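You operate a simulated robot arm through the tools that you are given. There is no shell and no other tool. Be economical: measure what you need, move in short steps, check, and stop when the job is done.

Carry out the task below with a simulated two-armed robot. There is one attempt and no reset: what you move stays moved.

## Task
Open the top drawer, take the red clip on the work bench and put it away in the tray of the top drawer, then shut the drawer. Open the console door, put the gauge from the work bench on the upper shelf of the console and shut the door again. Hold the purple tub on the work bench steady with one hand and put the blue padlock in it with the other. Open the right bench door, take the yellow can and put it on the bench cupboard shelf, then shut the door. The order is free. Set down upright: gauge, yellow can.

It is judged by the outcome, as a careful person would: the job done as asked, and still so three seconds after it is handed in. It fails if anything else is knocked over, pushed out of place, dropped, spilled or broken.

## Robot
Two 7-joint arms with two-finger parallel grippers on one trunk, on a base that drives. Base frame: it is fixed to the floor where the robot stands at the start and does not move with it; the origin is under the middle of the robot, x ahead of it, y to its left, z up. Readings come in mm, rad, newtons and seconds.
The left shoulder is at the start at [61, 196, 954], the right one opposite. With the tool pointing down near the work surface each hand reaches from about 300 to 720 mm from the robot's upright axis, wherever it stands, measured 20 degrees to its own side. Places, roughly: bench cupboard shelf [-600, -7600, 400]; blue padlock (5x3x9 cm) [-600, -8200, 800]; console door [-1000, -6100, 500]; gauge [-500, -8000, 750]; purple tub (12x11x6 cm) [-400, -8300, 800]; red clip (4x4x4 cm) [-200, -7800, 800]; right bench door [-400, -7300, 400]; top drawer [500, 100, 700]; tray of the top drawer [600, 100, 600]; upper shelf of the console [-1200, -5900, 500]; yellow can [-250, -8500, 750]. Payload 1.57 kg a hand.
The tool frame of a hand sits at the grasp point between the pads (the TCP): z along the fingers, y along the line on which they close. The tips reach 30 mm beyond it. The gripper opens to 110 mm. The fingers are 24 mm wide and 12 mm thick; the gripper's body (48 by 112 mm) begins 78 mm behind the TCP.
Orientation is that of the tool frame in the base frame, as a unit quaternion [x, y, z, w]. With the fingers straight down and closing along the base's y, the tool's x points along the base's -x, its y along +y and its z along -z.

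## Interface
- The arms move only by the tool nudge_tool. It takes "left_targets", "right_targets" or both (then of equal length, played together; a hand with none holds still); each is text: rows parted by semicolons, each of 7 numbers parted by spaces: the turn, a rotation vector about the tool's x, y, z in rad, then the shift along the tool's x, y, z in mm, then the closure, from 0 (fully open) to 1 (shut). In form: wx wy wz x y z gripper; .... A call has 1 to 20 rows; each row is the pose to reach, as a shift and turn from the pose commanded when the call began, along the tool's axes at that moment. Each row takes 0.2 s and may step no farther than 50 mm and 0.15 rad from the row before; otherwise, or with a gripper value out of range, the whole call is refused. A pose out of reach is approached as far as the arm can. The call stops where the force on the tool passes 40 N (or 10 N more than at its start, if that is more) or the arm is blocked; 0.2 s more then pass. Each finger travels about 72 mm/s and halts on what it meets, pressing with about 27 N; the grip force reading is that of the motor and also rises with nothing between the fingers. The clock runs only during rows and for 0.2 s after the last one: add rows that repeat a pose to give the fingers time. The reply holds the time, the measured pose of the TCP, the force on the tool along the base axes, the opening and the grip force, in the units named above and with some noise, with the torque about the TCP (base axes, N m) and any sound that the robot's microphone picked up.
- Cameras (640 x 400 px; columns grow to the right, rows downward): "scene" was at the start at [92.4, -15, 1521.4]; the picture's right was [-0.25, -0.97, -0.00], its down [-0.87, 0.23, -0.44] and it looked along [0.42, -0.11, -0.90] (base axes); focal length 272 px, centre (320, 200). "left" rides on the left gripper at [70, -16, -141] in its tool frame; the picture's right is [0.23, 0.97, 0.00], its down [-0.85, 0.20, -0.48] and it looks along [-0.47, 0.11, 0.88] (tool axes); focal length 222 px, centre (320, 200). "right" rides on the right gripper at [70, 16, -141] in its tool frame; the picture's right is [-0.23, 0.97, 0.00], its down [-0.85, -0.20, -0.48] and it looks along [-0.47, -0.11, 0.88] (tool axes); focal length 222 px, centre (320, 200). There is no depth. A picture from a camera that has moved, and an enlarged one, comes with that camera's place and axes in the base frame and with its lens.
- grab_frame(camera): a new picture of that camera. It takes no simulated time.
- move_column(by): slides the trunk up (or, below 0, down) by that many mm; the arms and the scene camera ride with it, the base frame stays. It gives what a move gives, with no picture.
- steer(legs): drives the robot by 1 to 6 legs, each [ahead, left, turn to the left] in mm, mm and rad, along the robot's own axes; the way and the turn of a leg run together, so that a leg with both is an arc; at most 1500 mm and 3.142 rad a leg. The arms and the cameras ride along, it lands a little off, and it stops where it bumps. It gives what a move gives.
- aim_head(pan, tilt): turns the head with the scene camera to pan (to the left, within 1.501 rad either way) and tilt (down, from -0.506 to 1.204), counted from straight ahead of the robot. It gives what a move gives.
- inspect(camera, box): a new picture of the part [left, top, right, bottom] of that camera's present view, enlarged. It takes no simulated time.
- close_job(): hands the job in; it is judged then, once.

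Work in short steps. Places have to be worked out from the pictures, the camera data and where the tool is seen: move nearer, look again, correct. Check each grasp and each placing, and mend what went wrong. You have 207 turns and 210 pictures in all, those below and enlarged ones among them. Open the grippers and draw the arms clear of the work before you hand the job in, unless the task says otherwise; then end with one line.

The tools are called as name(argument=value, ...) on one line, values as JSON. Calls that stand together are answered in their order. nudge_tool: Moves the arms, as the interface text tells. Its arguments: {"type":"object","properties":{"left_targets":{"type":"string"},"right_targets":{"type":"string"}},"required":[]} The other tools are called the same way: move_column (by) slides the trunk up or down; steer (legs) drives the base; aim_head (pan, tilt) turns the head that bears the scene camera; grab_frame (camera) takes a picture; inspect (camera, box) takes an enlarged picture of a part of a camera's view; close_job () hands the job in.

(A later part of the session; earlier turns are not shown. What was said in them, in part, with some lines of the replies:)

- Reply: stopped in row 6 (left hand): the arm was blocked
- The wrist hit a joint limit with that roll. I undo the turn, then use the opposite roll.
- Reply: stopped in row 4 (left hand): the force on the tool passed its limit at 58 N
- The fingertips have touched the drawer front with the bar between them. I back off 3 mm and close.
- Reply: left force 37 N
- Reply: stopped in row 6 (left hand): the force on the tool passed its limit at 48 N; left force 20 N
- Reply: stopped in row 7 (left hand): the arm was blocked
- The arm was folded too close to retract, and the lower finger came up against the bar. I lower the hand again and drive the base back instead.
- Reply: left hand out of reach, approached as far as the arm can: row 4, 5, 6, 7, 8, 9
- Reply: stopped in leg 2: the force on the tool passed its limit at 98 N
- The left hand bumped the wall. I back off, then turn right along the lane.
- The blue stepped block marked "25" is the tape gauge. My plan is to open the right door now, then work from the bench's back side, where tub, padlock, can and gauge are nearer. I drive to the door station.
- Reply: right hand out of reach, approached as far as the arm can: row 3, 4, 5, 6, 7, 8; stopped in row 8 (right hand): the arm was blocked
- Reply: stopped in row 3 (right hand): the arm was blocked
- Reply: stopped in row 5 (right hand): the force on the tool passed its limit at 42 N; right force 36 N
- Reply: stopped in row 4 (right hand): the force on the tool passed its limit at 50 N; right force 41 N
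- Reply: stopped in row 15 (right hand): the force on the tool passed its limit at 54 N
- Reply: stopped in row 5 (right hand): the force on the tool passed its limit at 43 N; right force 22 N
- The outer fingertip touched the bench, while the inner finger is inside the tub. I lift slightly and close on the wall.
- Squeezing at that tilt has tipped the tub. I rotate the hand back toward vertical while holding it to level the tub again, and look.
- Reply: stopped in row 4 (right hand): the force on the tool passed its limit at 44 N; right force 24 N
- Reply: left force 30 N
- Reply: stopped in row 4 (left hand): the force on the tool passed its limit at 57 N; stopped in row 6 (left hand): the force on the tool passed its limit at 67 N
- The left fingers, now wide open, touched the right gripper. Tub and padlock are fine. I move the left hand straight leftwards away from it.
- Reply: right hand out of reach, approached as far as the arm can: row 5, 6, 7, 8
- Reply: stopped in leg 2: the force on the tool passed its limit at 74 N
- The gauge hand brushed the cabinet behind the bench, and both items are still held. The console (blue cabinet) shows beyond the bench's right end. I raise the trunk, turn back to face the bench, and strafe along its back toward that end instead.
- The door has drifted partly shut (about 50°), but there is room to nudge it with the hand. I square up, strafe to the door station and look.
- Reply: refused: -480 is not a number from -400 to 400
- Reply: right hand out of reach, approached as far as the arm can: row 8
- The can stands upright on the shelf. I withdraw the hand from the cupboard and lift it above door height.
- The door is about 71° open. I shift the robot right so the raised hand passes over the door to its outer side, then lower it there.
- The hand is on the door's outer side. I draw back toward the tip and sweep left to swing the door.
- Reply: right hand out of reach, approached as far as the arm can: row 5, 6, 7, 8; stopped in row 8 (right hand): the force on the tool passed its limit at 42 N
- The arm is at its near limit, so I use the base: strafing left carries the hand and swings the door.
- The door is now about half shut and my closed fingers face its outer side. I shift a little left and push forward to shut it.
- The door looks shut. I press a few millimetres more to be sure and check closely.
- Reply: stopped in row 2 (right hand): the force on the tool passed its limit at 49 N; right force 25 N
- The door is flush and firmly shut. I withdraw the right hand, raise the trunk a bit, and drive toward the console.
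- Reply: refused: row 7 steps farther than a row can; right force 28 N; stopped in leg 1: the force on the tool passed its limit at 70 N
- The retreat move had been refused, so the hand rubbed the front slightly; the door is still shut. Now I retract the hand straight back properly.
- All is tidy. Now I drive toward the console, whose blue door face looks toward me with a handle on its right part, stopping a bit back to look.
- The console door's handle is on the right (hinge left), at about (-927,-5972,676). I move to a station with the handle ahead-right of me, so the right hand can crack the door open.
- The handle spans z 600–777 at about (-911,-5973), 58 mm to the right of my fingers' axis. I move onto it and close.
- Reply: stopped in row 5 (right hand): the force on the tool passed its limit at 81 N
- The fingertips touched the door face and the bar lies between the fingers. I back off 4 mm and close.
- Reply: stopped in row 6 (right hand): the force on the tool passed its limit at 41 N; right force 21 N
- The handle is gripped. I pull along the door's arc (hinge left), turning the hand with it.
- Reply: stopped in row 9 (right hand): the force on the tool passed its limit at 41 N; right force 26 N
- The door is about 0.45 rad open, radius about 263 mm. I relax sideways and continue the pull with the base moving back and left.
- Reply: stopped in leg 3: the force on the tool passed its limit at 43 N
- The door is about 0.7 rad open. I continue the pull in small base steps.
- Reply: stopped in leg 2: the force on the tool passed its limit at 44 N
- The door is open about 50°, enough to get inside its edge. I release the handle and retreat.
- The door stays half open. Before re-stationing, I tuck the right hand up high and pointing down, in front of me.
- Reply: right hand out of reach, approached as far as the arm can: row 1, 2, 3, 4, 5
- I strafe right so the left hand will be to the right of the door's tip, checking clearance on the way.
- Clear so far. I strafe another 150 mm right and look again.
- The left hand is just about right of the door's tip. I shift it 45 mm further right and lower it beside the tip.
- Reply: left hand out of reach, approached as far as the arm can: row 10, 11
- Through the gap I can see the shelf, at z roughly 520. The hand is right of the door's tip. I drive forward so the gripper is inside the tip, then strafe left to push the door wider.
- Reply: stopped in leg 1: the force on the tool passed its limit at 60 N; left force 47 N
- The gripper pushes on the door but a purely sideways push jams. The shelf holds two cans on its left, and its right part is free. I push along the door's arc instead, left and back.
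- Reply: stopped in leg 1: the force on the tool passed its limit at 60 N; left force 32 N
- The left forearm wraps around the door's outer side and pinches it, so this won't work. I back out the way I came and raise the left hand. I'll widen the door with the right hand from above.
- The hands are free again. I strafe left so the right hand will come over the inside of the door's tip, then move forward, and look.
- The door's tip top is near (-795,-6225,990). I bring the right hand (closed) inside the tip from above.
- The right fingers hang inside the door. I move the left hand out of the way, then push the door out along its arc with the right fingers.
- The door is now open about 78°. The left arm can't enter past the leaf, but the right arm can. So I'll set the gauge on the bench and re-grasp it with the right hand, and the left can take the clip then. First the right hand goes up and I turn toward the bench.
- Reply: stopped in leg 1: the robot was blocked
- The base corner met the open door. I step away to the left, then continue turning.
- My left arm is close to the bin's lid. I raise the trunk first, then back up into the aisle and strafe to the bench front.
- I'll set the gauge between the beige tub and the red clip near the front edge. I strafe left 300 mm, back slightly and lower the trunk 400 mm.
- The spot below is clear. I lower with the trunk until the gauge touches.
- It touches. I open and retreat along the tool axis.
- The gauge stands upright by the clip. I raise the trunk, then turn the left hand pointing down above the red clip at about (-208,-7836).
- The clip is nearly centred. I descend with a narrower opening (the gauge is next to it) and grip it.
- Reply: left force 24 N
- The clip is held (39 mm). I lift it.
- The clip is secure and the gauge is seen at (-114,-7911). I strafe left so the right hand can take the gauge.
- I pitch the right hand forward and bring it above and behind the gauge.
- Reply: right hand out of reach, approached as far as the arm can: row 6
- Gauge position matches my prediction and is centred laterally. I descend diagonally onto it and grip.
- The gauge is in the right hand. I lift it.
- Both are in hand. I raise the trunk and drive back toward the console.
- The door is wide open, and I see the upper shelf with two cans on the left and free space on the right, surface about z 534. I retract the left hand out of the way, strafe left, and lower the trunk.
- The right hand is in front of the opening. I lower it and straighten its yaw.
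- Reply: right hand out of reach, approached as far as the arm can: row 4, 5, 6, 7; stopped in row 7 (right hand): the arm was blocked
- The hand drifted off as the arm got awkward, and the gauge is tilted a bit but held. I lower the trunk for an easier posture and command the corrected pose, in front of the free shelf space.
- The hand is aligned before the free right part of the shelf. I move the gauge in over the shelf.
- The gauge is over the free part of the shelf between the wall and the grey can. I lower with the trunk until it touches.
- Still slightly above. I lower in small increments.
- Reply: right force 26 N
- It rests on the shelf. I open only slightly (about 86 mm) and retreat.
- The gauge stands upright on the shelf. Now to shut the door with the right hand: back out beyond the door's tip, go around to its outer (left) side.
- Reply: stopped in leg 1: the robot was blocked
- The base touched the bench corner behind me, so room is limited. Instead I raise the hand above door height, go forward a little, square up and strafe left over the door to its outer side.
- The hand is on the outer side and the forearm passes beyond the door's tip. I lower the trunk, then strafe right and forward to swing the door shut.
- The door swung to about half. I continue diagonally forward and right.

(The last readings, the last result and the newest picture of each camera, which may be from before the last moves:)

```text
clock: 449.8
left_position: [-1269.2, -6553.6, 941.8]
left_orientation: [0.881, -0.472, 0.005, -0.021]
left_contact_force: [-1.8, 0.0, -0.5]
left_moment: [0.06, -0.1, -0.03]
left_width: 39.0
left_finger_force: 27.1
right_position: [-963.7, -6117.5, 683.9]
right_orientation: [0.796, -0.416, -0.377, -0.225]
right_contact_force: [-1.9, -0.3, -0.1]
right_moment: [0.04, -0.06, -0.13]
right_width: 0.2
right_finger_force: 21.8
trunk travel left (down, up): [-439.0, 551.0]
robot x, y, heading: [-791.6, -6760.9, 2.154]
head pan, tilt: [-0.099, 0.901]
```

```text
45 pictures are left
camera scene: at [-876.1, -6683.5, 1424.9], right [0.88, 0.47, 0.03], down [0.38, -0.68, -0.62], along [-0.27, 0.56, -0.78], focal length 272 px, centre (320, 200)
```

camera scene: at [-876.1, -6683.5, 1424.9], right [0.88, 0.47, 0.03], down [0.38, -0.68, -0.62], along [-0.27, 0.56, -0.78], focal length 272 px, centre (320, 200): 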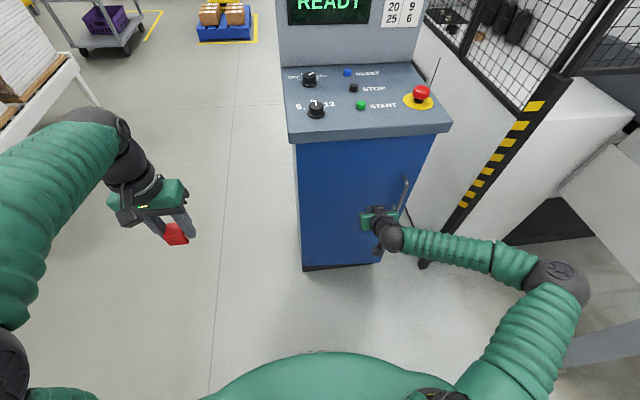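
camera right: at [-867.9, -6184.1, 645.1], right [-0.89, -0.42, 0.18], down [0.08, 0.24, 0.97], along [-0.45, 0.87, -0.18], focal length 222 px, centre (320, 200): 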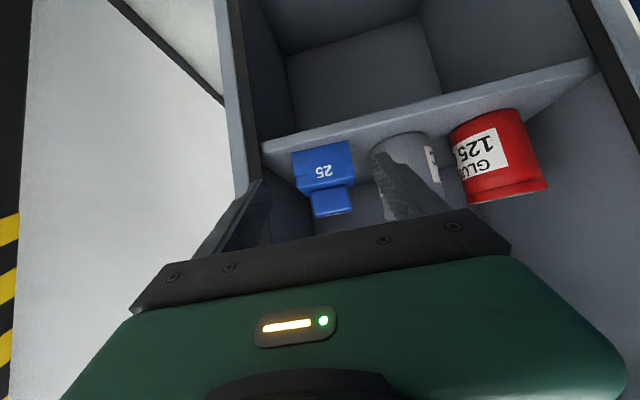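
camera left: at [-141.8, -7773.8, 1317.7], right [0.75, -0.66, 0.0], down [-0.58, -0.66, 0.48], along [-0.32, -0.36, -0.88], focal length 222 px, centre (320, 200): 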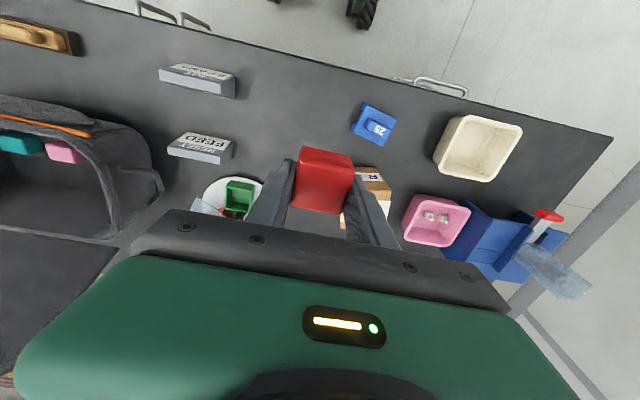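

Almost shut. I push forward with the arm until firm contact.

nudge_tool(right_targets="0 0 0 -12 0 16 1;0 0 0 -25 0 31 1;0 0 0 -37 0 47 1;0 0 0 -46 0 59 1;0 0 0 -52 0 67 1;0 0 0 -59 0 75 1;0 0 0 -65 0 83 1;0 0 0 -72 0 91 1")

inspect(camera="scene", box=[260, 60, 480, 290])

```text
clock: 450.7
left_position: [-1246.8, -6543.7, 950.9]
left_orientation: [0.882, -0.471, -0.003, -0.009]
left_contact_force: [0.5, 0.5, 1.2]
left_moment: [0.0, 0.03, -0.01]
left_width: 39.2
left_finger_force: 27.2
right_position: [-983.1, -6062.2, 681.1]
right_orientation: [0.793, -0.421, -0.384, -0.212]
right_contact_force: [0.5, -0.1, 1.4]
right_moment: [0.0, 0.01, 0.03]
right_width: 0.1
right_finger_force: 21.8
trunk travel left (down, up): [-439.0, 551.0]
robot x, y, heading: [-794.0, -6764.7, 2.153]
head pan, tilt: [-0.099, 0.901]
stopped in row 4 (right hand): the force on the tool passed its limit at 114 N (the readings are from after the stop); the commanded pose is now the measured one
```

```text
1.74 times, centred on (370, 175) of scene
camera zoom: at [-845.9, -6666.6, 1425.4], right [0.88, 0.47, 0.0], down [0.37, -0.69, -0.62], along [-0.29, 0.55, -0.78], focal length 474 px, centre (233, 244)
```

zoom: 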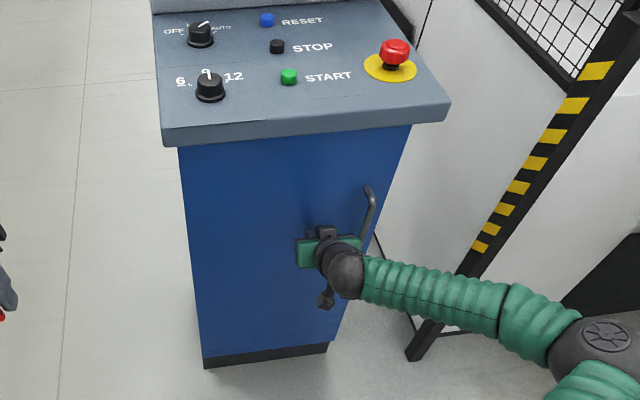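

The console door is shut firmly. Now I retract the right hand into a pointing-down travel pose.

nudge_tool(right_targets="-0.001 0.083 0 -3 -5 -43 1;-0.002 0.166 0.001 -6 -9 -86 1;-0.003 0.249 0.001 -9 -14 -129 0.6;-0.004 0.332 0.002 -12 -19 -172 0.2;-0.005 0.415 0.002 -15 -23 -215 0;-0.007 0.497 0.003 -18 -28 -258 0;-0.008 0.58 0.003 -21 -32 -301 0;-0.009 0.663 0.004 -24 -37 -344 0;-0.01 0.746 0.004 -27 -42 -387 0;-0.011 0.829 0.005 -30 -46 -430 0;-0.012 0.912 0.005 -33 -51 -473 0;-0.012 0.912 0.005 -33 -51 -473 0")

grab_frame(camera="scene")

```text
clock: 453.3
left_position: [-1250.0, -6545.2, 949.9]
left_orientation: [0.882, -0.471, -0.003, -0.01]
left_contact_force: [0.2, 0.6, -0.7]
left_moment: [0.0, 0.0, -0.02]
left_width: 39.0
left_finger_force: 27.1
right_position: [-752.2, -6330.0, 997.8]
right_orientation: [0.882, -0.471, 0.003, -0.001]
right_contact_force: [-1.5, 0.4, 0.2]
right_moment: [0.01, -0.04, 0.03]
right_width: 109.8
right_finger_force: 0.0
trunk travel left (down, up): [-439.0, 551.0]
robot x, y, heading: [-796.0, -6763.0, 2.158]
head pan, tilt: [-0.099, 0.901]
```

```text
43 pictures are left
camera scene: at [-847.9, -6666.5, 1425.3], right [0.88, 0.47, 0.0], down [0.37, -0.69, -0.62], along [-0.29, 0.55, -0.78], focal length 272 px, centre (320, 200)
```

scene: 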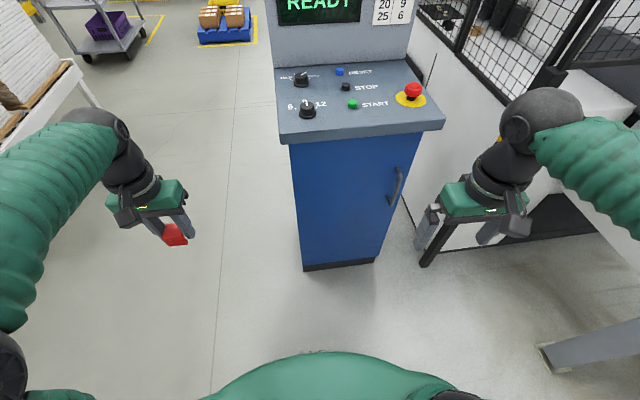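

The console is closed, the gauge is inside. Now the long way back with the clip: I raise the trunk, turn, and drive along the aisle in front of the bench.

move_column(by=300)

steer(legs=[[0, 0, -1.55], [470, 0, 0], [0, -1350, 0], [0, -1310, 0], [0, 0, 0.065]])

aim_head(pan=0.0, tilt=0.6)

grab_frame(camera="scene")

```text
clock: 456.3
left_position: [-1250.8, -6544.6, 1251.0]
left_orientation: [0.882, -0.47, -0.003, -0.01]
left_contact_force: [0.4, -0.1, -0.3]
left_moment: [0.0, -0.03, 0.0]
left_width: 39.1
left_finger_force: 26.9
right_position: [-752.5, -6329.8, 1297.4]
right_orientation: [0.882, -0.471, 0.002, -0.001]
right_contact_force: [-0.8, -0.3, -0.5]
right_moment: [-0.04, 0.04, 0.03]
right_width: 110.0
right_finger_force: 0.1
trunk travel left (down, up): [-739.0, 251.0]
robot x, y, heading: [-795.5, -6762.0, 2.157]
head pan, tilt: [-0.099, 0.901]
```

```text
clock: 475.8
left_position: [1204.8, -8282.1, 1250.6]
left_orientation: [-0.307, 0.952, -0.005, 0.01]
left_contact_force: [0.1, -0.3, 0.0]
left_moment: [0.02, 0.06, 0.0]
left_width: 39.2
left_finger_force: 26.8
right_position: [1436.1, -8772.6, 1297.7]
right_orientation: [-0.307, 0.952, -0.002, -0.002]
right_contact_force: [0.3, -0.4, 0.1]
right_moment: [0.01, 0.0, 0.01]
right_width: 109.8
right_finger_force: 0.0
trunk travel left (down, up): [-739.0, 251.0]
robot x, y, heading: [1003.1, -8743.8, 0.62]
head pan, tilt: [-0.099, 0.901]
```

```text
clock: 476.6
left_position: [1204.8, -8280.6, 1249.2]
left_orientation: [-0.307, 0.952, -0.005, 0.009]
left_contact_force: [0.0, 0.8, 0.3]
left_moment: [-0.01, -0.01, 0.02]
left_width: 39.0
left_finger_force: 27.2
right_position: [1435.5, -8770.8, 1299.0]
right_orientation: [-0.306, 0.952, -0.003, -0.001]
right_contact_force: [0.3, 0.0, -0.4]
right_moment: [0.03, 0.01, 0.01]
right_width: 110.0
right_finger_force: 0.1
trunk travel left (down, up): [-739.0, 251.0]
robot x, y, heading: [1002.8, -8744.3, 0.619]
head pan, tilt: [0.0, 0.6]
```

```text
42 pictures are left
camera scene: at [1101.3, -8671.1, 1750.1], right [0.58, -0.81, 0.0], down [-0.46, -0.33, -0.82], along [0.67, 0.48, -0.57], focal length 272 px, centre (320, 200)
```

scene: 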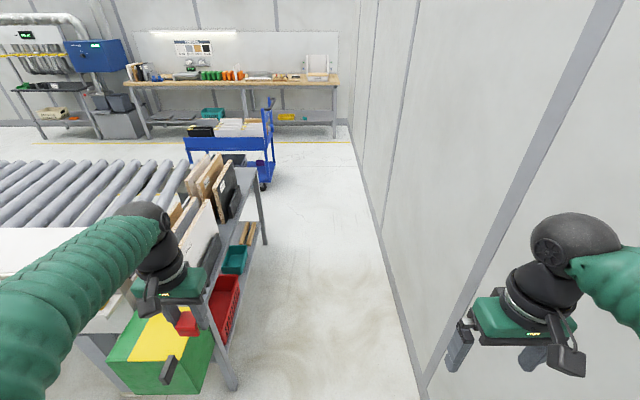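

I'm at the lane between the board table and the wall. I align with it, shift slightly left and drive forward to the conveyor's end.

steer(legs=[[0, 60, 0.055], [1200, 0, 0], [1090, 0, 0]])

aim_head(pan=1.2, tilt=0.7)

grab_frame(camera="scene")

```text
clock: 488.5
left_position: [2929.1, -6767.3, 1249.4]
left_orientation: [-0.337, 0.941, -0.005, 0.01]
left_contact_force: [-0.8, 0.0, -0.7]
left_moment: [0.02, 0.02, -0.02]
left_width: 39.3
left_finger_force: 27.2
right_position: [3191.2, -7241.3, 1298.3]
right_orientation: [-0.336, 0.942, -0.002, 0.0]
right_contact_force: [0.2, -0.5, 0.3]
right_moment: [0.01, -0.01, 0.01]
right_width: 110.4
right_finger_force: 0.0
trunk travel left (down, up): [-739.0, 251.0]
robot x, y, heading: [2760.9, -7240.2, 0.682]
head pan, tilt: [0.0, 0.6]
```

```text
clock: 489.9
left_position: [2928.5, -6767.3, 1251.2]
left_orientation: [-0.337, 0.942, -0.005, 0.01]
left_contact_force: [-1.1, -0.3, -0.2]
left_moment: [0.02, 0.0, -0.03]
left_width: 38.9
left_finger_force: 27.2
right_position: [3190.7, -7241.9, 1298.7]
right_orientation: [-0.337, 0.942, -0.002, 0.0]
right_contact_force: [0.0, 1.0, -0.1]
right_moment: [0.01, 0.0, 0.0]
right_width: 110.3
right_finger_force: 0.0
trunk travel left (down, up): [-739.0, 251.0]
robot x, y, heading: [2757.4, -7240.7, 0.68]
head pan, tilt: [1.201, 0.7]
```

```text
41 pictures are left
camera scene: at [2757.1, -7138.3, 1741.6], right [0.95, 0.31, 0.0], down [0.2, -0.61, -0.76], along [-0.24, 0.73, -0.64], focal length 272 px, centre (320, 200)
```

scene: 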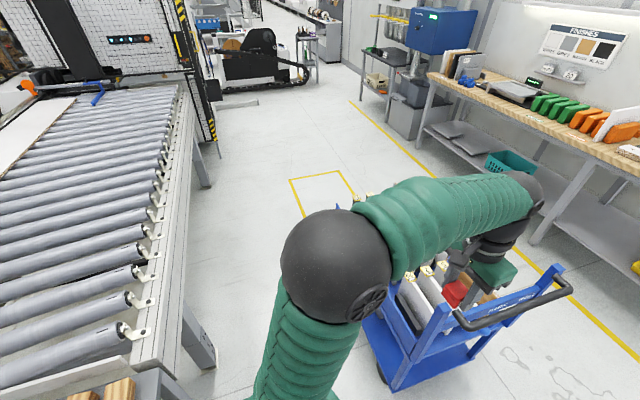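

The passage between conveyor and cart is open. I strafe left along it, then turn to face the long lane.

steer(legs=[[30, 1200, 0], [50, 1200, 0], [0, 0, 0.89]])

aim_head(pan=0.0, tilt=0.5)

grab_frame(camera="scene")

```text
clock: 504.0
left_position: [1002.3, -4906.7, 1245.6]
left_orientation: [0.717, -0.697, 0.007, -0.018]
left_contact_force: [-0.2, 0.3, -0.4]
left_moment: [0.01, -0.01, 0.02]
left_width: 39.2
left_finger_force: 26.7
right_position: [1536.3, -4992.5, 1304.9]
right_orientation: [0.716, -0.698, 0.009, -0.008]
right_contact_force: [-0.6, 0.4, -0.6]
right_moment: [0.02, 0.0, -0.01]
right_width: 110.0
right_finger_force: 0.0
trunk travel left (down, up): [-739.0, 251.0]
robot x, y, heading: [1292.9, -5328.2, 1.596]
head pan, tilt: [1.201, 0.7]
```

```text
clock: 505.4
left_position: [1033.4, -4907.0, 1252.5]
left_orientation: [0.716, -0.698, -0.002, -0.009]
left_contact_force: [0.2, -0.3, -0.5]
left_moment: [-0.01, 0.0, -0.02]
left_width: 38.9
left_finger_force: 27.8
right_position: [1569.2, -4989.7, 1297.1]
right_orientation: [0.716, -0.698, 0.0, 0.001]
right_contact_force: [-0.5, 0.0, 0.0]
right_moment: [-0.01, 0.03, 0.0]
right_width: 110.0
right_finger_force: 0.1
trunk travel left (down, up): [-739.0, 251.0]
robot x, y, heading: [1298.3, -5332.1, 1.596]
head pan, tilt: [0.0, 0.499]
```

```text
40 pictures are left
camera scene: at [1309.0, -5205.8, 1759.2], right [1.0, 0.02, -0.01], down [0.0, -0.48, -0.88], along [-0.03, 0.88, -0.48], focal length 272 px, centre (320, 200)
```

scene: 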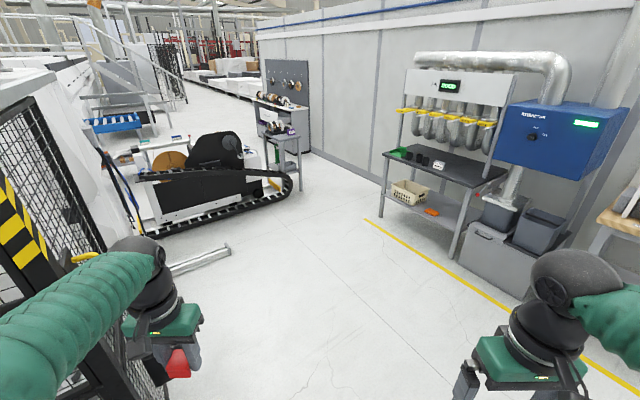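

I'm too close to the fence on the left, so I shift right, then drive up the lane.

steer(legs=[[0, -150, -0.015], [1400, 0, 0], [1400, 0, 0], [900, 0, 0]])

grab_frame(camera="scene")

```text
clock: 524.3
left_position: [1109.6, -1198.9, 1250.2]
left_orientation: [0.714, -0.7, -0.001, -0.01]
left_contact_force: [-0.9, -0.7, 0.2]
left_moment: [-0.02, 0.02, -0.01]
left_width: 39.2
left_finger_force: 26.9
right_position: [1645.7, -1287.4, 1297.8]
right_orientation: [0.713, -0.701, 0.002, -0.001]
right_contact_force: [0.0, 0.0, -0.5]
right_moment: [0.0, 0.0, 0.0]
right_width: 110.0
right_finger_force: 0.0
trunk travel left (down, up): [-739.0, 251.0]
robot x, y, heading: [1375.9, -1626.8, 1.587]
head pan, tilt: [0.0, 0.499]
```

```text
39 pictures are left
camera scene: at [1375.5, -1501.1, 1759.4], right [1.0, 0.01, 0.0], down [0.01, -0.48, -0.88], along [-0.01, 0.88, -0.48], focal length 272 px, centre (320, 200)
```

scene: 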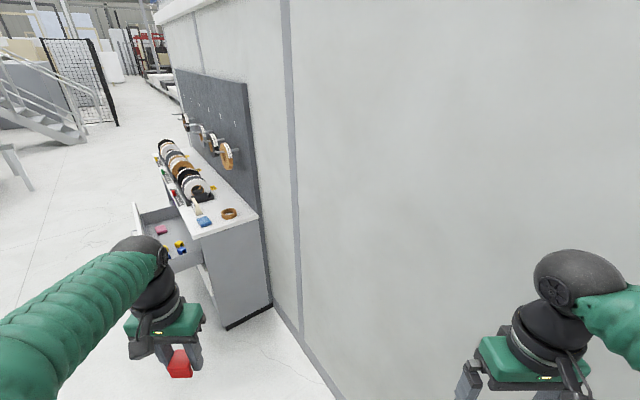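

The drawer is still open. I step away from the wall, turn left and drive along the jog table toward the cabinet.

steer(legs=[[-60, 60, 0], [0, 0, 0.683], [0, -80, 0], [950, 0, 0], [340, 400, 0]])

aim_head(pan=-0.5, tilt=0.8)

grab_frame(camera="scene")

```text
clock: 535.0
left_position: [-209.2, -730.2, 1252.1]
left_orientation: [0.905, -0.424, -0.005, -0.008]
left_contact_force: [0.4, 0.4, 0.1]
left_moment: [-0.02, 0.01, 0.0]
left_width: 39.1
left_finger_force: 27.2
right_position: [264.3, -466.3, 1297.3]
right_orientation: [0.905, -0.425, 0.0, 0.002]
right_contact_force: [0.6, 0.4, 0.2]
right_moment: [-0.05, 0.03, -0.03]
right_width: 110.2
right_finger_force: 0.0
trunk travel left (down, up): [-739.0, 251.0]
robot x, y, heading: [259.5, -899.7, 2.262]
head pan, tilt: [0.0, 0.499]
```

```text
clock: 536.0
left_position: [-213.0, -731.0, 1251.2]
left_orientation: [0.905, -0.425, -0.003, -0.009]
left_contact_force: [0.4, 0.0, -0.1]
left_moment: [-0.03, 0.01, 0.01]
left_width: 39.1
left_finger_force: 26.9
right_position: [259.5, -467.0, 1297.3]
right_orientation: [0.905, -0.426, 0.001, -0.001]
right_contact_force: [-0.3, -0.2, 0.2]
right_moment: [0.01, -0.01, -0.01]
right_width: 110.1
right_finger_force: 0.0
trunk travel left (down, up): [-739.0, 251.0]
robot x, y, heading: [260.2, -900.4, 2.26]
head pan, tilt: [-0.499, 0.799]
```

```text
38 pictures are left
camera scene: at [226.5, -791.8, 1733.2], right [0.98, 0.19, 0.0], down [0.14, -0.71, -0.7], along [-0.13, 0.68, -0.72], focal length 272 px, centre (320, 200)
```

scene: 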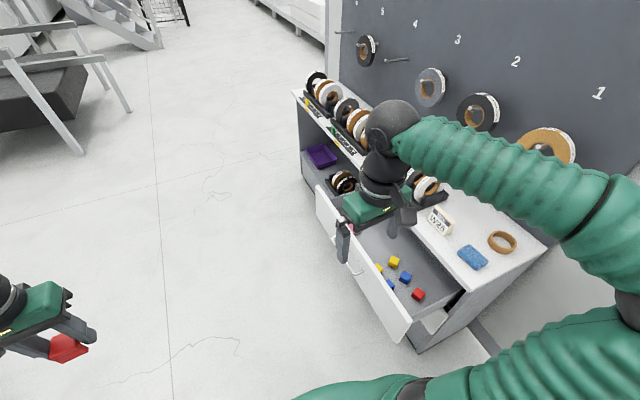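

The drawer with sorted clips is in view. I turn to face it and strafe left, then look inside.

steer(legs=[[0, 0, -1.54], [0, 380, 0]])

aim_head(pan=0.0, tilt=0.95)

grab_frame(camera="scene")

```text
clock: 542.1
left_position: [186.7, -147.1, 1252.0]
left_orientation: [-0.344, 0.939, -0.003, 0.009]
left_contact_force: [0.7, -0.4, -0.6]
left_moment: [0.02, 0.02, 0.04]
left_width: 39.0
left_finger_force: 27.6
right_position: [456.1, -617.8, 1297.0]
right_orientation: [-0.343, 0.939, 0.0, -0.001]
right_contact_force: [-0.2, -0.4, 0.0]
right_moment: [0.0, -0.02, -0.01]
right_width: 110.0
right_finger_force: 0.0
trunk travel left (down, up): [-739.0, 251.0]
robot x, y, heading: [15.9, -617.0, 0.7]
head pan, tilt: [-0.499, 0.799]
```

```text
clock: 543.1
left_position: [183.7, -144.7, 1250.3]
left_orientation: [-0.344, 0.939, -0.006, 0.011]
left_contact_force: [0.3, -0.1, -0.5]
left_moment: [0.01, -0.02, 0.04]
left_width: 38.9
left_finger_force: 26.6
right_position: [453.3, -613.5, 1299.4]
right_orientation: [-0.343, 0.939, -0.002, 0.0]
right_contact_force: [1.0, 0.1, -0.6]
right_moment: [0.0, 0.04, -0.02]
right_width: 110.1
right_finger_force: 0.1
trunk travel left (down, up): [-739.0, 251.0]
robot x, y, heading: [20.5, -621.9, 0.705]
head pan, tilt: [0.0, 0.949]
```

```text
37 pictures are left
camera scene: at [102.7, -552.0, 1721.8], right [0.64, -0.77, 0.0], down [-0.62, -0.52, -0.58], along [0.44, 0.38, -0.81], focal length 272 px, centre (320, 200)
```

scene: 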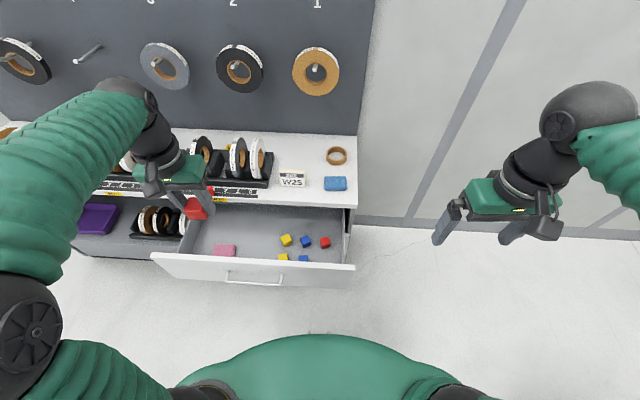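

inspect(camera="scene", box=[150, 190, 370, 300])

```text
2.91 times, centred on (260, 245) of scene
camera zoom: at [102.7, -552.0, 1721.8], right [0.64, -0.77, 0.0], down [-0.62, -0.52, -0.58], along [0.44, 0.38, -0.81], focal length 793 px, centre (494, 69)
```

zoom: 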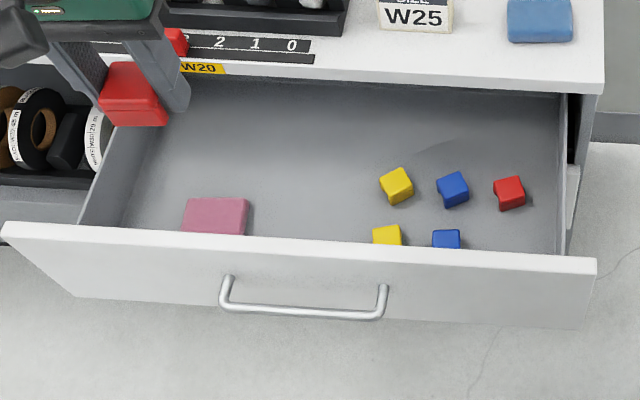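

The tray already holds clips in colour columns, with one red at the right. I'll put ours in front of that red one. I strafe right a little, then lower the trunk.

steer(legs=[[0, -140, 0.015]])

move_column(by=-250)

nudge_tool(left_targets="0 0 0 -40 -36 0 0.9;0 0 0 -80 -73 0 0.9;0 0 0 -120 -110 0 0.9;0 0 0 -150 -130 20 0.9")

grab_frame(camera="left")

grab_frame(camera="scene")

```text
clock: 544.4
left_position: [245.6, -223.4, 1243.0]
left_orientation: [-0.352, 0.936, -0.017, 0.014]
left_contact_force: [-1.2, 1.5, 0.0]
left_moment: [-0.13, -0.12, 0.01]
left_width: 39.0
left_finger_force: 26.8
right_position: [520.2, -688.6, 1305.4]
right_orientation: [-0.35, 0.936, -0.014, 0.004]
right_contact_force: [-0.1, 1.7, -0.2]
right_moment: [-0.1, -0.07, 0.02]
right_width: 109.8
right_finger_force: 0.0
trunk travel left (down, up): [-739.0, 251.0]
robot x, y, heading: [107.9, -719.6, 0.709]
head pan, tilt: [0.0, 0.949]
```

```text
clock: 547.0
left_position: [267.4, -248.9, 1002.4]
left_orientation: [-0.352, 0.936, -0.002, 0.01]
left_contact_force: [0.5, 0.3, -0.2]
left_moment: [0.0, 0.02, -0.03]
left_width: 39.2
left_finger_force: 27.0
right_position: [543.1, -715.9, 1046.9]
right_orientation: [-0.35, 0.937, -0.001, -0.001]
right_contact_force: [0.3, -0.2, 0.5]
right_moment: [0.02, 0.03, -0.02]
right_width: 109.9
right_finger_force: 0.1
trunk travel left (down, up): [-489.0, 501.0]
robot x, y, heading: [109.1, -719.8, 0.715]
head pan, tilt: [0.0, 0.949]
```

```text
refused: row 1 steps farther than a row can; nothing moved
```

```text
35 pictures are left
camera left: at [221.8, -305.8, 1142.9], right [-0.81, 0.58, -0.02], down [0.5, 0.71, 0.49], along [0.3, 0.39, -0.87], focal length 222 px, centre (320, 200)
```

left: 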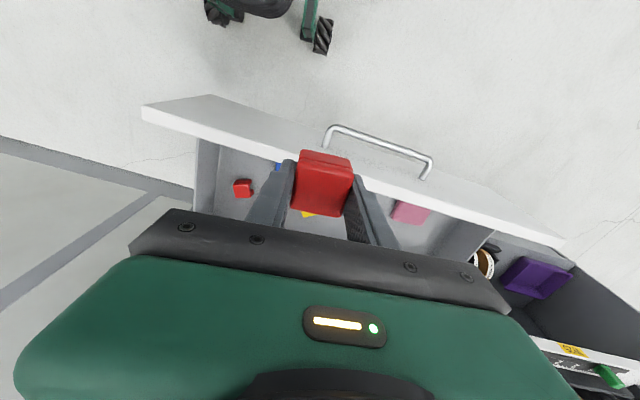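

```text
34 pictures are left
camera scene: at [189.0, -653.7, 1471.8], right [0.65, -0.76, 0.0], down [-0.62, -0.53, -0.58], along [0.44, 0.38, -0.81], focal length 272 px, centre (320, 200)
```

scene: 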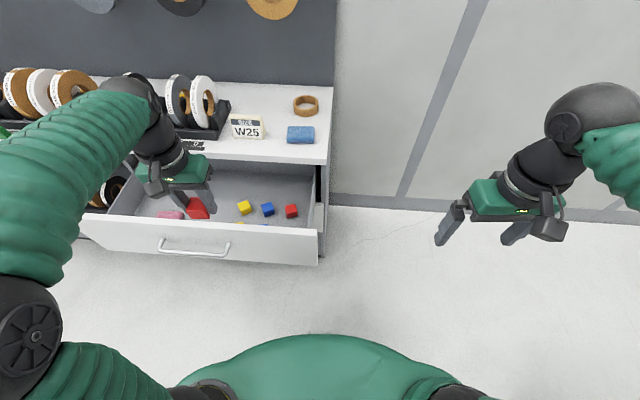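

The red clip in the tray triangulates to (527,-223,655), so the tray floor is at z about 635. The free spot in front of it is about (463,-267). I move the left hand above it and down into the drawer.

nudge_tool(left_targets="0 0 0 -28 -28 0 0.9;0 0 0 -56 -57 0 0.9;0 0 0 -84 -85 0 0.9;0 0 0 -112 -114 0 0.9;0 0 0 -139 -142 0 0.9;0 0 0 -139 -142 45 0.9;0 0 0 -139 -142 90 0.9;0 0 0 -139 -142 135 0.9;0 0 0 -139 -142 180 0.9;0 0 0 -139 -142 225 0.9")

grab_frame(camera="left")

grab_frame(camera="scene")

```text
clock: 549.2
left_position: [467.5, -259.6, 781.2]
left_orientation: [-0.351, 0.936, -0.004, 0.009]
left_contact_force: [-0.5, 0.0, -0.2]
left_moment: [-0.02, 0.01, -0.01]
left_width: 39.1
left_finger_force: 26.8
right_position: [541.5, -712.0, 1047.7]
right_orientation: [-0.35, 0.937, -0.001, 0.0]
right_contact_force: [-0.6, -0.2, 0.4]
right_moment: [0.02, -0.02, 0.0]
right_width: 109.9
right_finger_force: 0.0
trunk travel left (down, up): [-489.0, 501.0]
robot x, y, heading: [107.2, -719.3, 0.71]
head pan, tilt: [0.0, 0.949]
```

```text
33 pictures are left
camera left: at [423.0, -317.0, 921.4], right [-0.81, 0.58, -0.02], down [0.5, 0.71, 0.49], along [0.3, 0.39, -0.87], focal length 222 px, centre (320, 200)
```

left: 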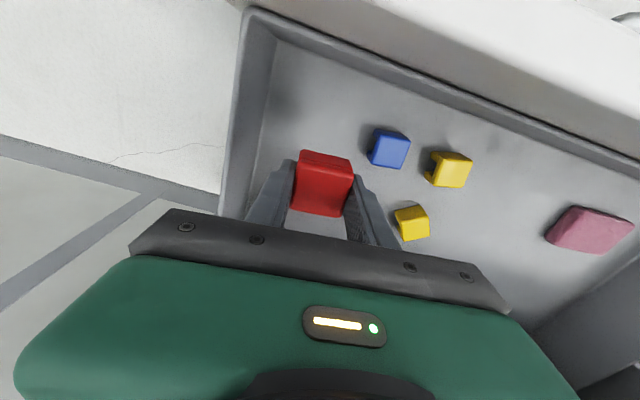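

```text
32 pictures are left
camera scene: at [189.6, -650.6, 1471.6], right [0.65, -0.76, 0.0], down [-0.62, -0.53, -0.58], along [0.44, 0.38, -0.81], focal length 272 px, centre (320, 200)
```

scene: 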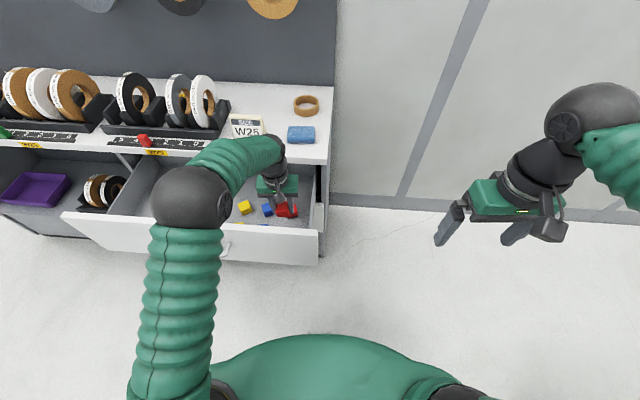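

The spot below is free, but the wrist camera could come near the drawer front, so I tilt the hand slightly. I descend to the tray floor.

nudge_tool(left_targets="0 0.1 0 -6 0 25 0.9;0 0.2 0 -10 0 50 0.9;0 0.2 0 -10 0 80 0.9;0 0.2 0 -10 0 100 0.9;0 0.2 0 -10 0 110 0.9;0 0.2 0 -10 0 116 0.9")

grab_frame(camera="left")

```text
clock: 550.6
left_position: [479.2, -254.8, 663.9]
left_orientation: [-0.35, 0.932, -0.039, -0.084]
left_contact_force: [0.3, 0.7, 0.1]
left_moment: [-0.01, -0.01, 0.02]
left_width: 39.1
left_finger_force: 26.8
right_position: [541.3, -714.0, 1048.3]
right_orientation: [-0.35, 0.937, -0.002, 0.0]
right_contact_force: [0.5, -0.4, 0.3]
right_moment: [0.01, -0.02, -0.03]
right_width: 110.0
right_finger_force: 0.0
trunk travel left (down, up): [-489.0, 501.0]
robot x, y, heading: [107.0, -721.0, 0.716]
head pan, tilt: [0.0, 0.949]
```

```text
31 pictures are left
camera left: at [455.2, -293.0, 816.7], right [-0.81, 0.59, 0.03], down [0.56, 0.77, 0.31], along [0.16, 0.27, -0.95], focal length 222 px, centre (320, 200)
```

left: 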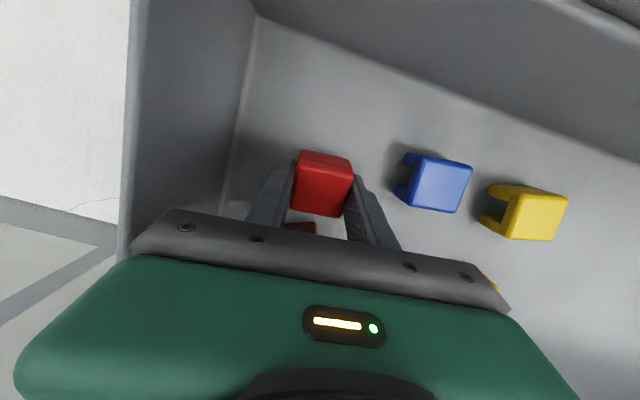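

Nearly there, well placed in the red column. I lower a few more millimetres until contact.

nudge_tool(left_targets="0 0 0 0 0 4 0.9;0 0 0 0 0 8 0.9;0 0 0 0 0 12 0.9;0 0 0 0 0 16 0.9;0 0 0 0 0 20 0.9")

```text
clock: 551.3
left_position: [480.0, -253.0, 661.8]
left_orientation: [-0.35, 0.933, -0.038, -0.077]
left_contact_force: [1.5, -1.4, 26.1]
left_moment: [0.54, 0.23, -0.08]
left_width: 39.1
left_finger_force: 27.2
right_position: [540.7, -714.0, 1047.8]
right_orientation: [-0.35, 0.937, -0.001, 0.0]
right_contact_force: [0.1, -0.7, 0.3]
right_moment: [-0.03, 0.01, -0.03]
right_width: 110.1
right_finger_force: 0.1
trunk travel left (down, up): [-489.0, 501.0]
robot x, y, heading: [106.0, -723.5, 0.712]
head pan, tilt: [0.0, 0.949]
stopped in row 3 (left hand): the force on the tool passed its limit at 45 N (the readings are from after the stop); the commanded pose is now the measured one
```

It touches the tray floor. I open gently, then rise straight up.

nudge_tool(left_targets="0 0 0 0 0 -1 0.6;0 0 0 0 0 -1 0.5;0 0 0 0 0 -1 0.45;0 0 0 0 0 -1 0.45;0 0 0 0 0 -30 0.45;0 0 0 -10 0 -70 0.45;0 0 0 -20 0 -115 0.45;0 0 0 -30 0 -160 0.45;0 -0.1 0 -20 0 -205 0.45;0 -0.2 0 0 0 -250 0.45")

grab_frame(camera="left")

inspect(camera="scene", box=[60, 130, 360, 280])

```text
clock: 553.5
left_position: [511.0, -225.4, 906.7]
left_orientation: [-0.352, 0.936, -0.001, 0.015]
left_contact_force: [0.3, -1.1, 0.4]
left_moment: [0.01, 0.0, -0.01]
left_width: 60.5
left_finger_force: 0.2
left hand out of reach, approached as far as the arm can: row 8
right_position: [540.0, -714.9, 1048.4]
right_orientation: [-0.35, 0.937, -0.001, 0.0]
right_contact_force: [0.7, -0.2, 0.1]
right_moment: [-0.01, 0.01, -0.01]
right_width: 109.9
right_finger_force: 0.1
trunk travel left (down, up): [-489.0, 501.0]
robot x, y, heading: [105.6, -718.4, 0.715]
head pan, tilt: [0.0, 0.949]
```

```text
30 pictures are left
camera left: at [465.1, -283.6, 1047.0], right [-0.81, 0.58, -0.02], down [0.5, 0.71, 0.5], along [0.3, 0.4, -0.87], focal length 222 px, centre (320, 200)
```

left: 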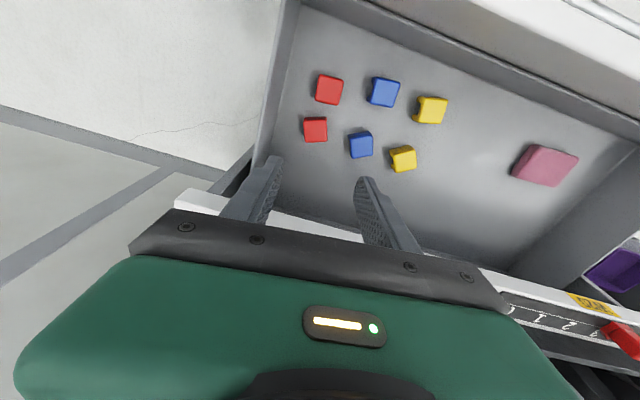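

```text
2.13 times, centred on (210, 205) of scene
camera zoom: at [187.4, -654.4, 1471.8], right [0.65, -0.76, 0.0], down [-0.62, -0.53, -0.58], along [0.44, 0.38, -0.81], focal length 581 px, centre (555, 189)
```

zoom: 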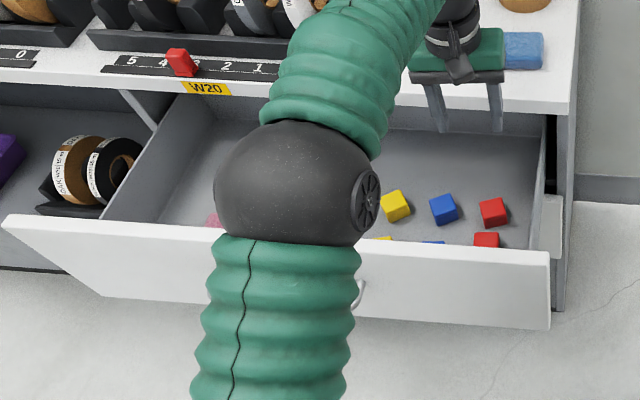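

The clip lies neatly in the red column. Now I raise the left hand out of the drawer, back the robot off a bit, and prepare to push the drawer shut.

nudge_tool(left_targets="0 0 0 10 0 -45 0.6;0 0 0 20 0 -90 1;0 0 0 30 0 -130 1;0 0 0 70 0 -140 1;0 0 0 110 0 -140 1")

steer(legs=[[-150, 0, 0]])

```text
clock: 554.7
left_position: [420.2, -298.0, 1040.5]
left_orientation: [-0.352, 0.936, -0.003, 0.015]
left_contact_force: [-0.2, 0.2, -0.8]
left_moment: [0.0, 0.02, -0.02]
left_width: 0.0
left_finger_force: 21.5
right_position: [539.6, -713.9, 1049.4]
right_orientation: [-0.35, 0.937, -0.002, -0.001]
right_contact_force: [0.2, 0.9, 0.2]
right_moment: [-0.01, 0.03, -0.01]
right_width: 110.0
right_finger_force: 0.0
trunk travel left (down, up): [-489.0, 501.0]
robot x, y, heading: [103.5, -723.0, 0.713]
head pan, tilt: [0.0, 0.949]
```

```text
clock: 556.1
left_position: [306.5, -394.8, 1039.4]
left_orientation: [-0.352, 0.936, -0.002, 0.013]
left_contact_force: [0.0, 0.4, 0.6]
left_moment: [0.01, -0.03, -0.01]
left_width: 0.0
left_finger_force: 21.2
right_position: [427.3, -810.4, 1047.6]
right_orientation: [-0.351, 0.936, 0.0, -0.001]
right_contact_force: [-0.5, 1.3, 0.2]
right_moment: [0.01, 0.0, 0.02]
right_width: 110.0
right_finger_force: 0.1
trunk travel left (down, up): [-489.0, 501.0]
robot x, y, heading: [-8.4, -822.9, 0.719]
head pan, tilt: [0.0, 0.949]
```

The left hand is in front of the drawer front. I pitch it forward and lower it to z about 730, just right of the handle.

nudge_tool(left_targets="0 -0.075 0 0 9 39 1;0 -0.15 0 0 18 78 1;0 -0.225 0 0 26 116 1;0 -0.3 0 0 35 155 1;0 -0.375 0 0 44 194 1;0 -0.45 0 0 53 232 1;0 -0.525 0 0 61 271 1;0 -0.6 0 0 70 310 1;0 -0.6 0 0 70 310 1")

grab_frame(camera="scene")

```text
clock: 558.1
left_position: [265.1, -342.4, 731.8]
left_orientation: [-0.338, 0.89, 0.102, 0.289]
left_contact_force: [-0.4, -0.2, -0.5]
left_moment: [-0.02, 0.01, 0.03]
left_width: 0.0
left_finger_force: 20.9
right_position: [425.6, -811.6, 1049.2]
right_orientation: [-0.351, 0.936, -0.001, 0.0]
right_contact_force: [0.3, 0.2, -0.3]
right_moment: [0.01, -0.04, -0.02]
right_width: 110.1
right_finger_force: 0.0
trunk travel left (down, up): [-489.0, 501.0]
robot x, y, heading: [-7.9, -821.6, 0.716]
head pan, tilt: [0.0, 0.949]
```

```text
28 pictures are left
camera scene: at [73.3, -750.8, 1471.8], right [0.66, -0.76, 0.0], down [-0.61, -0.53, -0.58], along [0.44, 0.38, -0.81], focal length 272 px, centre (320, 200)
```

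scene: 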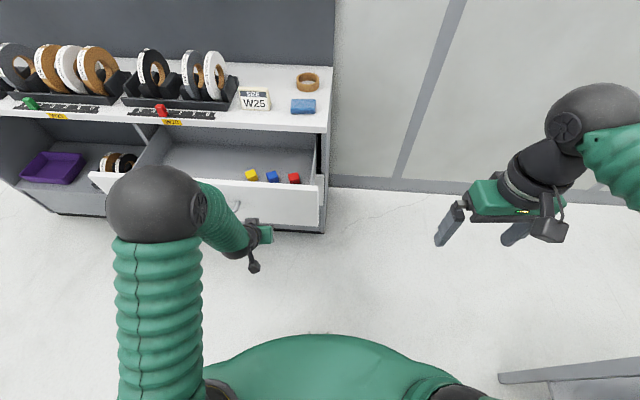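

I drive forward, pushing the drawer in with the closed fingers.

steer(legs=[[300, 0, 0]])

grab_frame(camera="scene")

```text
clock: 560.1
left_position: [489.8, -148.1, 731.0]
left_orientation: [-0.337, 0.89, 0.101, 0.29]
left_contact_force: [0.4, -0.5, 0.4]
left_moment: [0.0, 0.04, 0.0]
left_width: 0.1
left_finger_force: 21.6
right_position: [650.2, -619.2, 1049.3]
right_orientation: [-0.351, 0.936, -0.001, 0.0]
right_contact_force: [-0.3, 0.6, -0.5]
right_moment: [0.0, 0.01, 0.0]
right_width: 110.0
right_finger_force: 0.0
trunk travel left (down, up): [-489.0, 501.0]
robot x, y, heading: [218.5, -628.4, 0.709]
head pan, tilt: [0.0, 0.949]
```

```text
27 pictures are left
camera scene: at [297.4, -556.9, 1471.7], right [0.65, -0.76, 0.0], down [-0.62, -0.53, -0.58], along [0.44, 0.38, -0.81], focal length 272 px, centre (320, 200)
```

scene: 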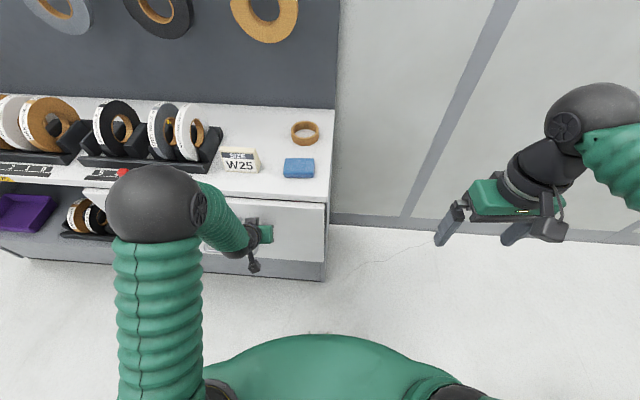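

Nearly closed. I push the rest with the arm until it stops firmly.

nudge_tool(left_targets="0 0 0 -12 0 8 1;0 0 0 -25 0 17 1;0 0 0 -33 0 23 1;0 0 0 -41 0 28 1;0 0 0 -50 0 34 1;0 0 0 -58 0 40 1;0 0 0 -66 0 45 1;0 0 0 -74 0 51 1")

inspect(camera="scene", box=[60, 130, 360, 300])

```text
clock: 561.1
left_position: [515.4, -126.5, 727.0]
left_orientation: [-0.338, 0.893, 0.099, 0.278]
left_contact_force: [-6.6, -5.0, -2.0]
left_moment: [0.41, -0.57, -0.06]
left_width: 0.0
left_finger_force: 21.3
right_position: [646.6, -620.5, 1049.4]
right_orientation: [-0.351, 0.936, 0.0, 0.001]
right_contact_force: [-0.2, 1.2, 0.2]
right_moment: [-0.02, 0.01, 0.02]
right_width: 110.1
right_finger_force: 0.1
trunk travel left (down, up): [-489.0, 501.0]
robot x, y, heading: [215.2, -626.9, 0.714]
head pan, tilt: [0.0, 0.949]
stopped in row 4 (left hand): the force on the tool passed its limit at 46 N (the readings are from after the stop); the commanded pose is now the measured one
```

```text
2.13 times, centred on (210, 215) of scene
camera zoom: at [294.1, -561.0, 1472.4], right [0.65, -0.76, 0.0], down [-0.61, -0.53, -0.58], along [0.44, 0.38, -0.81], focal length 581 px, centre (555, 168)
```

zoom: 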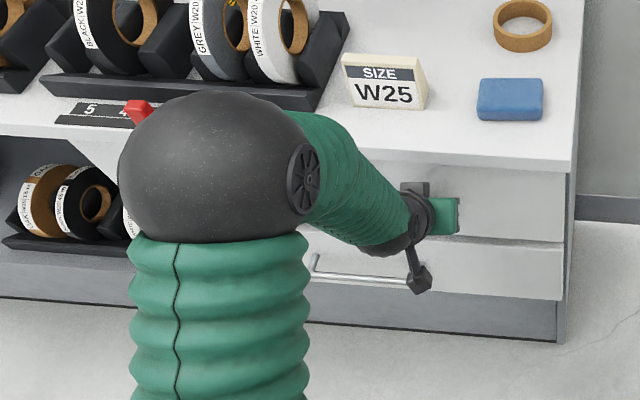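

It met resistance; I push once more to see whether it moves further.

nudge_tool(left_targets="0 0 0 -4 0 3 1;0 0 0 -8 0 6 1;0 0 0 -12 0 9 1;0 0 0 -16 0 12 1;0 0 0 -20 0 15 1;0 0 0 -25 0 18 1;0 0 0 -30 0 22 1")

grab_frame(camera="left")

```text
clock: 561.6
left_position: [514.9, -126.1, 722.6]
left_orientation: [-0.339, 0.896, 0.098, 0.271]
left_contact_force: [-17.9, -13.5, 10.8]
left_moment: [-0.12, 0.14, -0.05]
left_width: 0.0
left_finger_force: 21.4
right_position: [647.2, -620.7, 1049.0]
right_orientation: [-0.351, 0.936, -0.001, 0.002]
right_contact_force: [-0.4, -0.2, 0.1]
right_moment: [0.02, 0.03, -0.03]
right_width: 110.3
right_finger_force: 0.1
trunk travel left (down, up): [-489.0, 501.0]
robot x, y, heading: [216.9, -626.2, 0.712]
head pan, tilt: [0.0, 0.949]
stopped in row 2 (left hand): the force on the tool passed its limit at 44 N (the readings are from after the stop); the commanded pose is now the measured one
```

```text
25 pictures are left
camera left: at [423.6, -226.8, 803.5], right [-0.78, 0.6, -0.14], down [0.2, 0.45, 0.87], along [0.59, 0.65, -0.48], focal length 222 px, centre (320, 200)
```

left: 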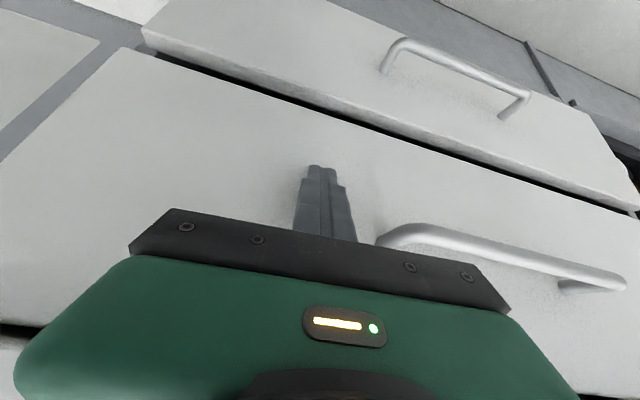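

It doesn't move further. I withdraw the hand and inspect the drawer's alignment.

nudge_tool(left_targets="0 0 0 25 0 -20 1;0 0 0 60 0 -42 1;0 0 0 95 0 -65 1;0 0 0 130 0 -85 0.5")

steer(legs=[[-150, -200, 0]])

aim_head(pan=0.3, tilt=0.85)

grab_frame(camera="scene")

```text
clock: 562.6
left_position: [422.3, -209.4, 718.1]
left_orientation: [-0.339, 0.895, 0.096, 0.272]
left_contact_force: [0.1, 1.5, 0.0]
left_moment: [0.0, 0.0, -0.01]
left_width: 52.4
left_finger_force: 0.0
left hand out of reach, approached as far as the arm can: row 4
right_position: [648.8, -618.6, 1048.6]
right_orientation: [-0.352, 0.936, 0.0, 0.0]
right_contact_force: [-0.6, 0.6, -0.2]
right_moment: [-0.03, 0.03, 0.0]
right_width: 110.1
right_finger_force: 0.0
trunk travel left (down, up): [-489.0, 501.0]
robot x, y, heading: [217.4, -629.0, 0.709]
head pan, tilt: [0.0, 0.949]
```

```text
clock: 564.4
left_position: [431.6, -453.1, 715.5]
left_orientation: [-0.342, 0.894, 0.095, 0.274]
left_contact_force: [-0.4, -0.4, -0.8]
left_moment: [-0.02, -0.02, -0.04]
left_width: 55.3
left_finger_force: 0.1
right_position: [658.4, -860.4, 1051.1]
right_orientation: [-0.353, 0.936, -0.004, 0.002]
right_contact_force: [0.2, 1.1, -0.1]
right_moment: [-0.04, -0.04, -0.02]
right_width: 109.8
right_finger_force: 0.2
trunk travel left (down, up): [-489.0, 501.0]
robot x, y, heading: [233.2, -875.0, 0.72]
head pan, tilt: [0.0, 0.949]
```

```text
clock: 565.2
left_position: [434.4, -455.1, 717.7]
left_orientation: [-0.34, 0.895, 0.096, 0.273]
left_contact_force: [0.3, 0.7, 0.1]
left_moment: [-0.02, 0.02, 0.01]
left_width: 54.8
left_finger_force: 0.0
right_position: [660.1, -864.8, 1049.3]
right_orientation: [-0.353, 0.935, -0.002, 0.0]
right_contact_force: [-0.4, 0.2, 0.3]
right_moment: [-0.03, 0.01, -0.04]
right_width: 109.9
right_finger_force: 0.1
trunk travel left (down, up): [-489.0, 501.0]
robot x, y, heading: [230.4, -874.6, 0.718]
head pan, tilt: [0.3, 0.85]
```

```text
24 pictures are left
camera scene: at [294.4, -784.6, 1479.2], right [0.85, -0.53, 0.0], down [-0.4, -0.64, -0.66], along [0.35, 0.56, -0.75], focal length 272 px, centre (320, 200)
```

scene: 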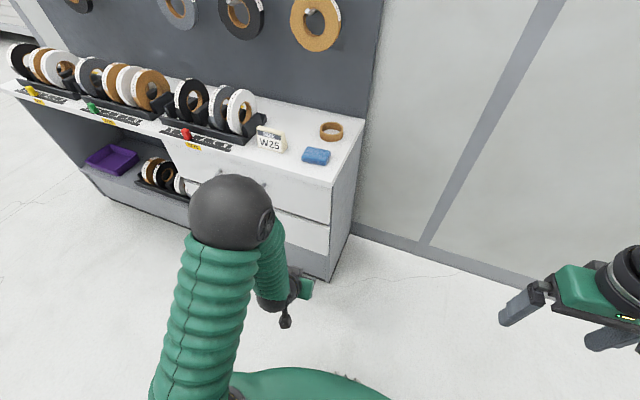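

inspect(camera="scene", box=[200, 110, 380, 290])

```text
2.22 times, centred on (290, 200) of scene
camera zoom: at [294.4, -784.6, 1479.2], right [0.85, -0.53, 0.0], down [-0.4, -0.64, -0.66], along [0.35, 0.56, -0.75], focal length 605 px, centre (387, 200)
```

zoom: 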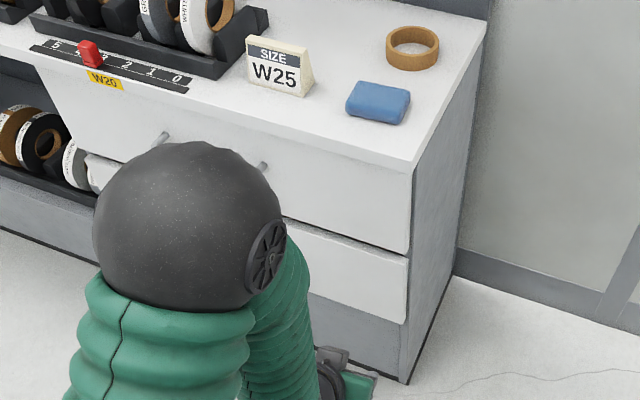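

The top drawer's face sits flush with the cabinet. I open the left gripper fully and back away before handing in.

nudge_tool(left_targets="0 0 0 0 0 -5 0.2;0 0 0 0 0 -5 0;0 0 0 0 0 -5 0;0 0 0 0 0 -5 0")

steer(legs=[[-150, 0, 0]])

inspect(camera="scene", box=[150, 60, 420, 290])

```text
clock: 566.2
left_position: [437.7, -456.9, 721.9]
left_orientation: [-0.34, 0.895, 0.098, 0.272]
left_contact_force: [0.7, 0.0, -0.3]
left_moment: [0.01, 0.0, 0.0]
left_width: 110.2
left_finger_force: 0.0
left hand out of reach, approached as far as the arm can: row 1, 2, 3, 4
right_position: [661.6, -867.5, 1048.3]
right_orientation: [-0.353, 0.936, -0.001, 0.0]
right_contact_force: [-1.0, 0.2, 0.4]
right_moment: [-0.01, -0.02, -0.01]
right_width: 110.0
right_finger_force: 0.1
trunk travel left (down, up): [-489.0, 501.0]
robot x, y, heading: [231.7, -876.1, 0.714]
head pan, tilt: [0.3, 0.85]
```

```text
clock: 567.6
left_position: [322.0, -557.4, 722.2]
left_orientation: [-0.341, 0.895, 0.098, 0.272]
left_contact_force: [-1.2, -0.1, 0.5]
left_moment: [0.02, -0.01, 0.03]
left_width: 109.7
left_finger_force: 0.0
right_position: [548.3, -966.0, 1048.5]
right_orientation: [-0.352, 0.936, 0.0, 0.0]
right_contact_force: [0.0, -0.1, 0.8]
right_moment: [0.03, 0.0, 0.0]
right_width: 110.0
right_finger_force: 0.0
trunk travel left (down, up): [-489.0, 501.0]
robot x, y, heading: [114.1, -975.0, 0.72]
head pan, tilt: [0.3, 0.85]
```

```text
1.74 times, centred on (285, 175) of scene
camera zoom: at [182.9, -886.1, 1479.2], right [0.85, -0.53, 0.0], down [-0.4, -0.64, -0.66], along [0.35, 0.56, -0.75], focal length 474 px, centre (381, 244)
```

zoom: 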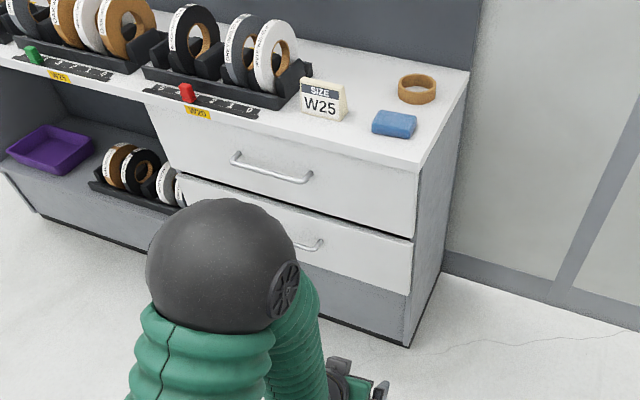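

The top drawer is shut and nothing else looks disturbed. Both hands are open and clear, so I hand in the job.

close_job()

```text
The job is handed in.
```

The four jobs are done and handed in: the red clip is in the top drawer tray, the gauge is upright on the console's upper shelf, the padlock is in the purple tub, and the yellow can is upright on the cupboard shelf. The drawer and both doors are shut, and both hands are open and clear. On the way the robot bumped a wall, the cabinet behind the bench and probably a bench corner, and once tipped the tub and set it level again; I saw nothing knocked over.
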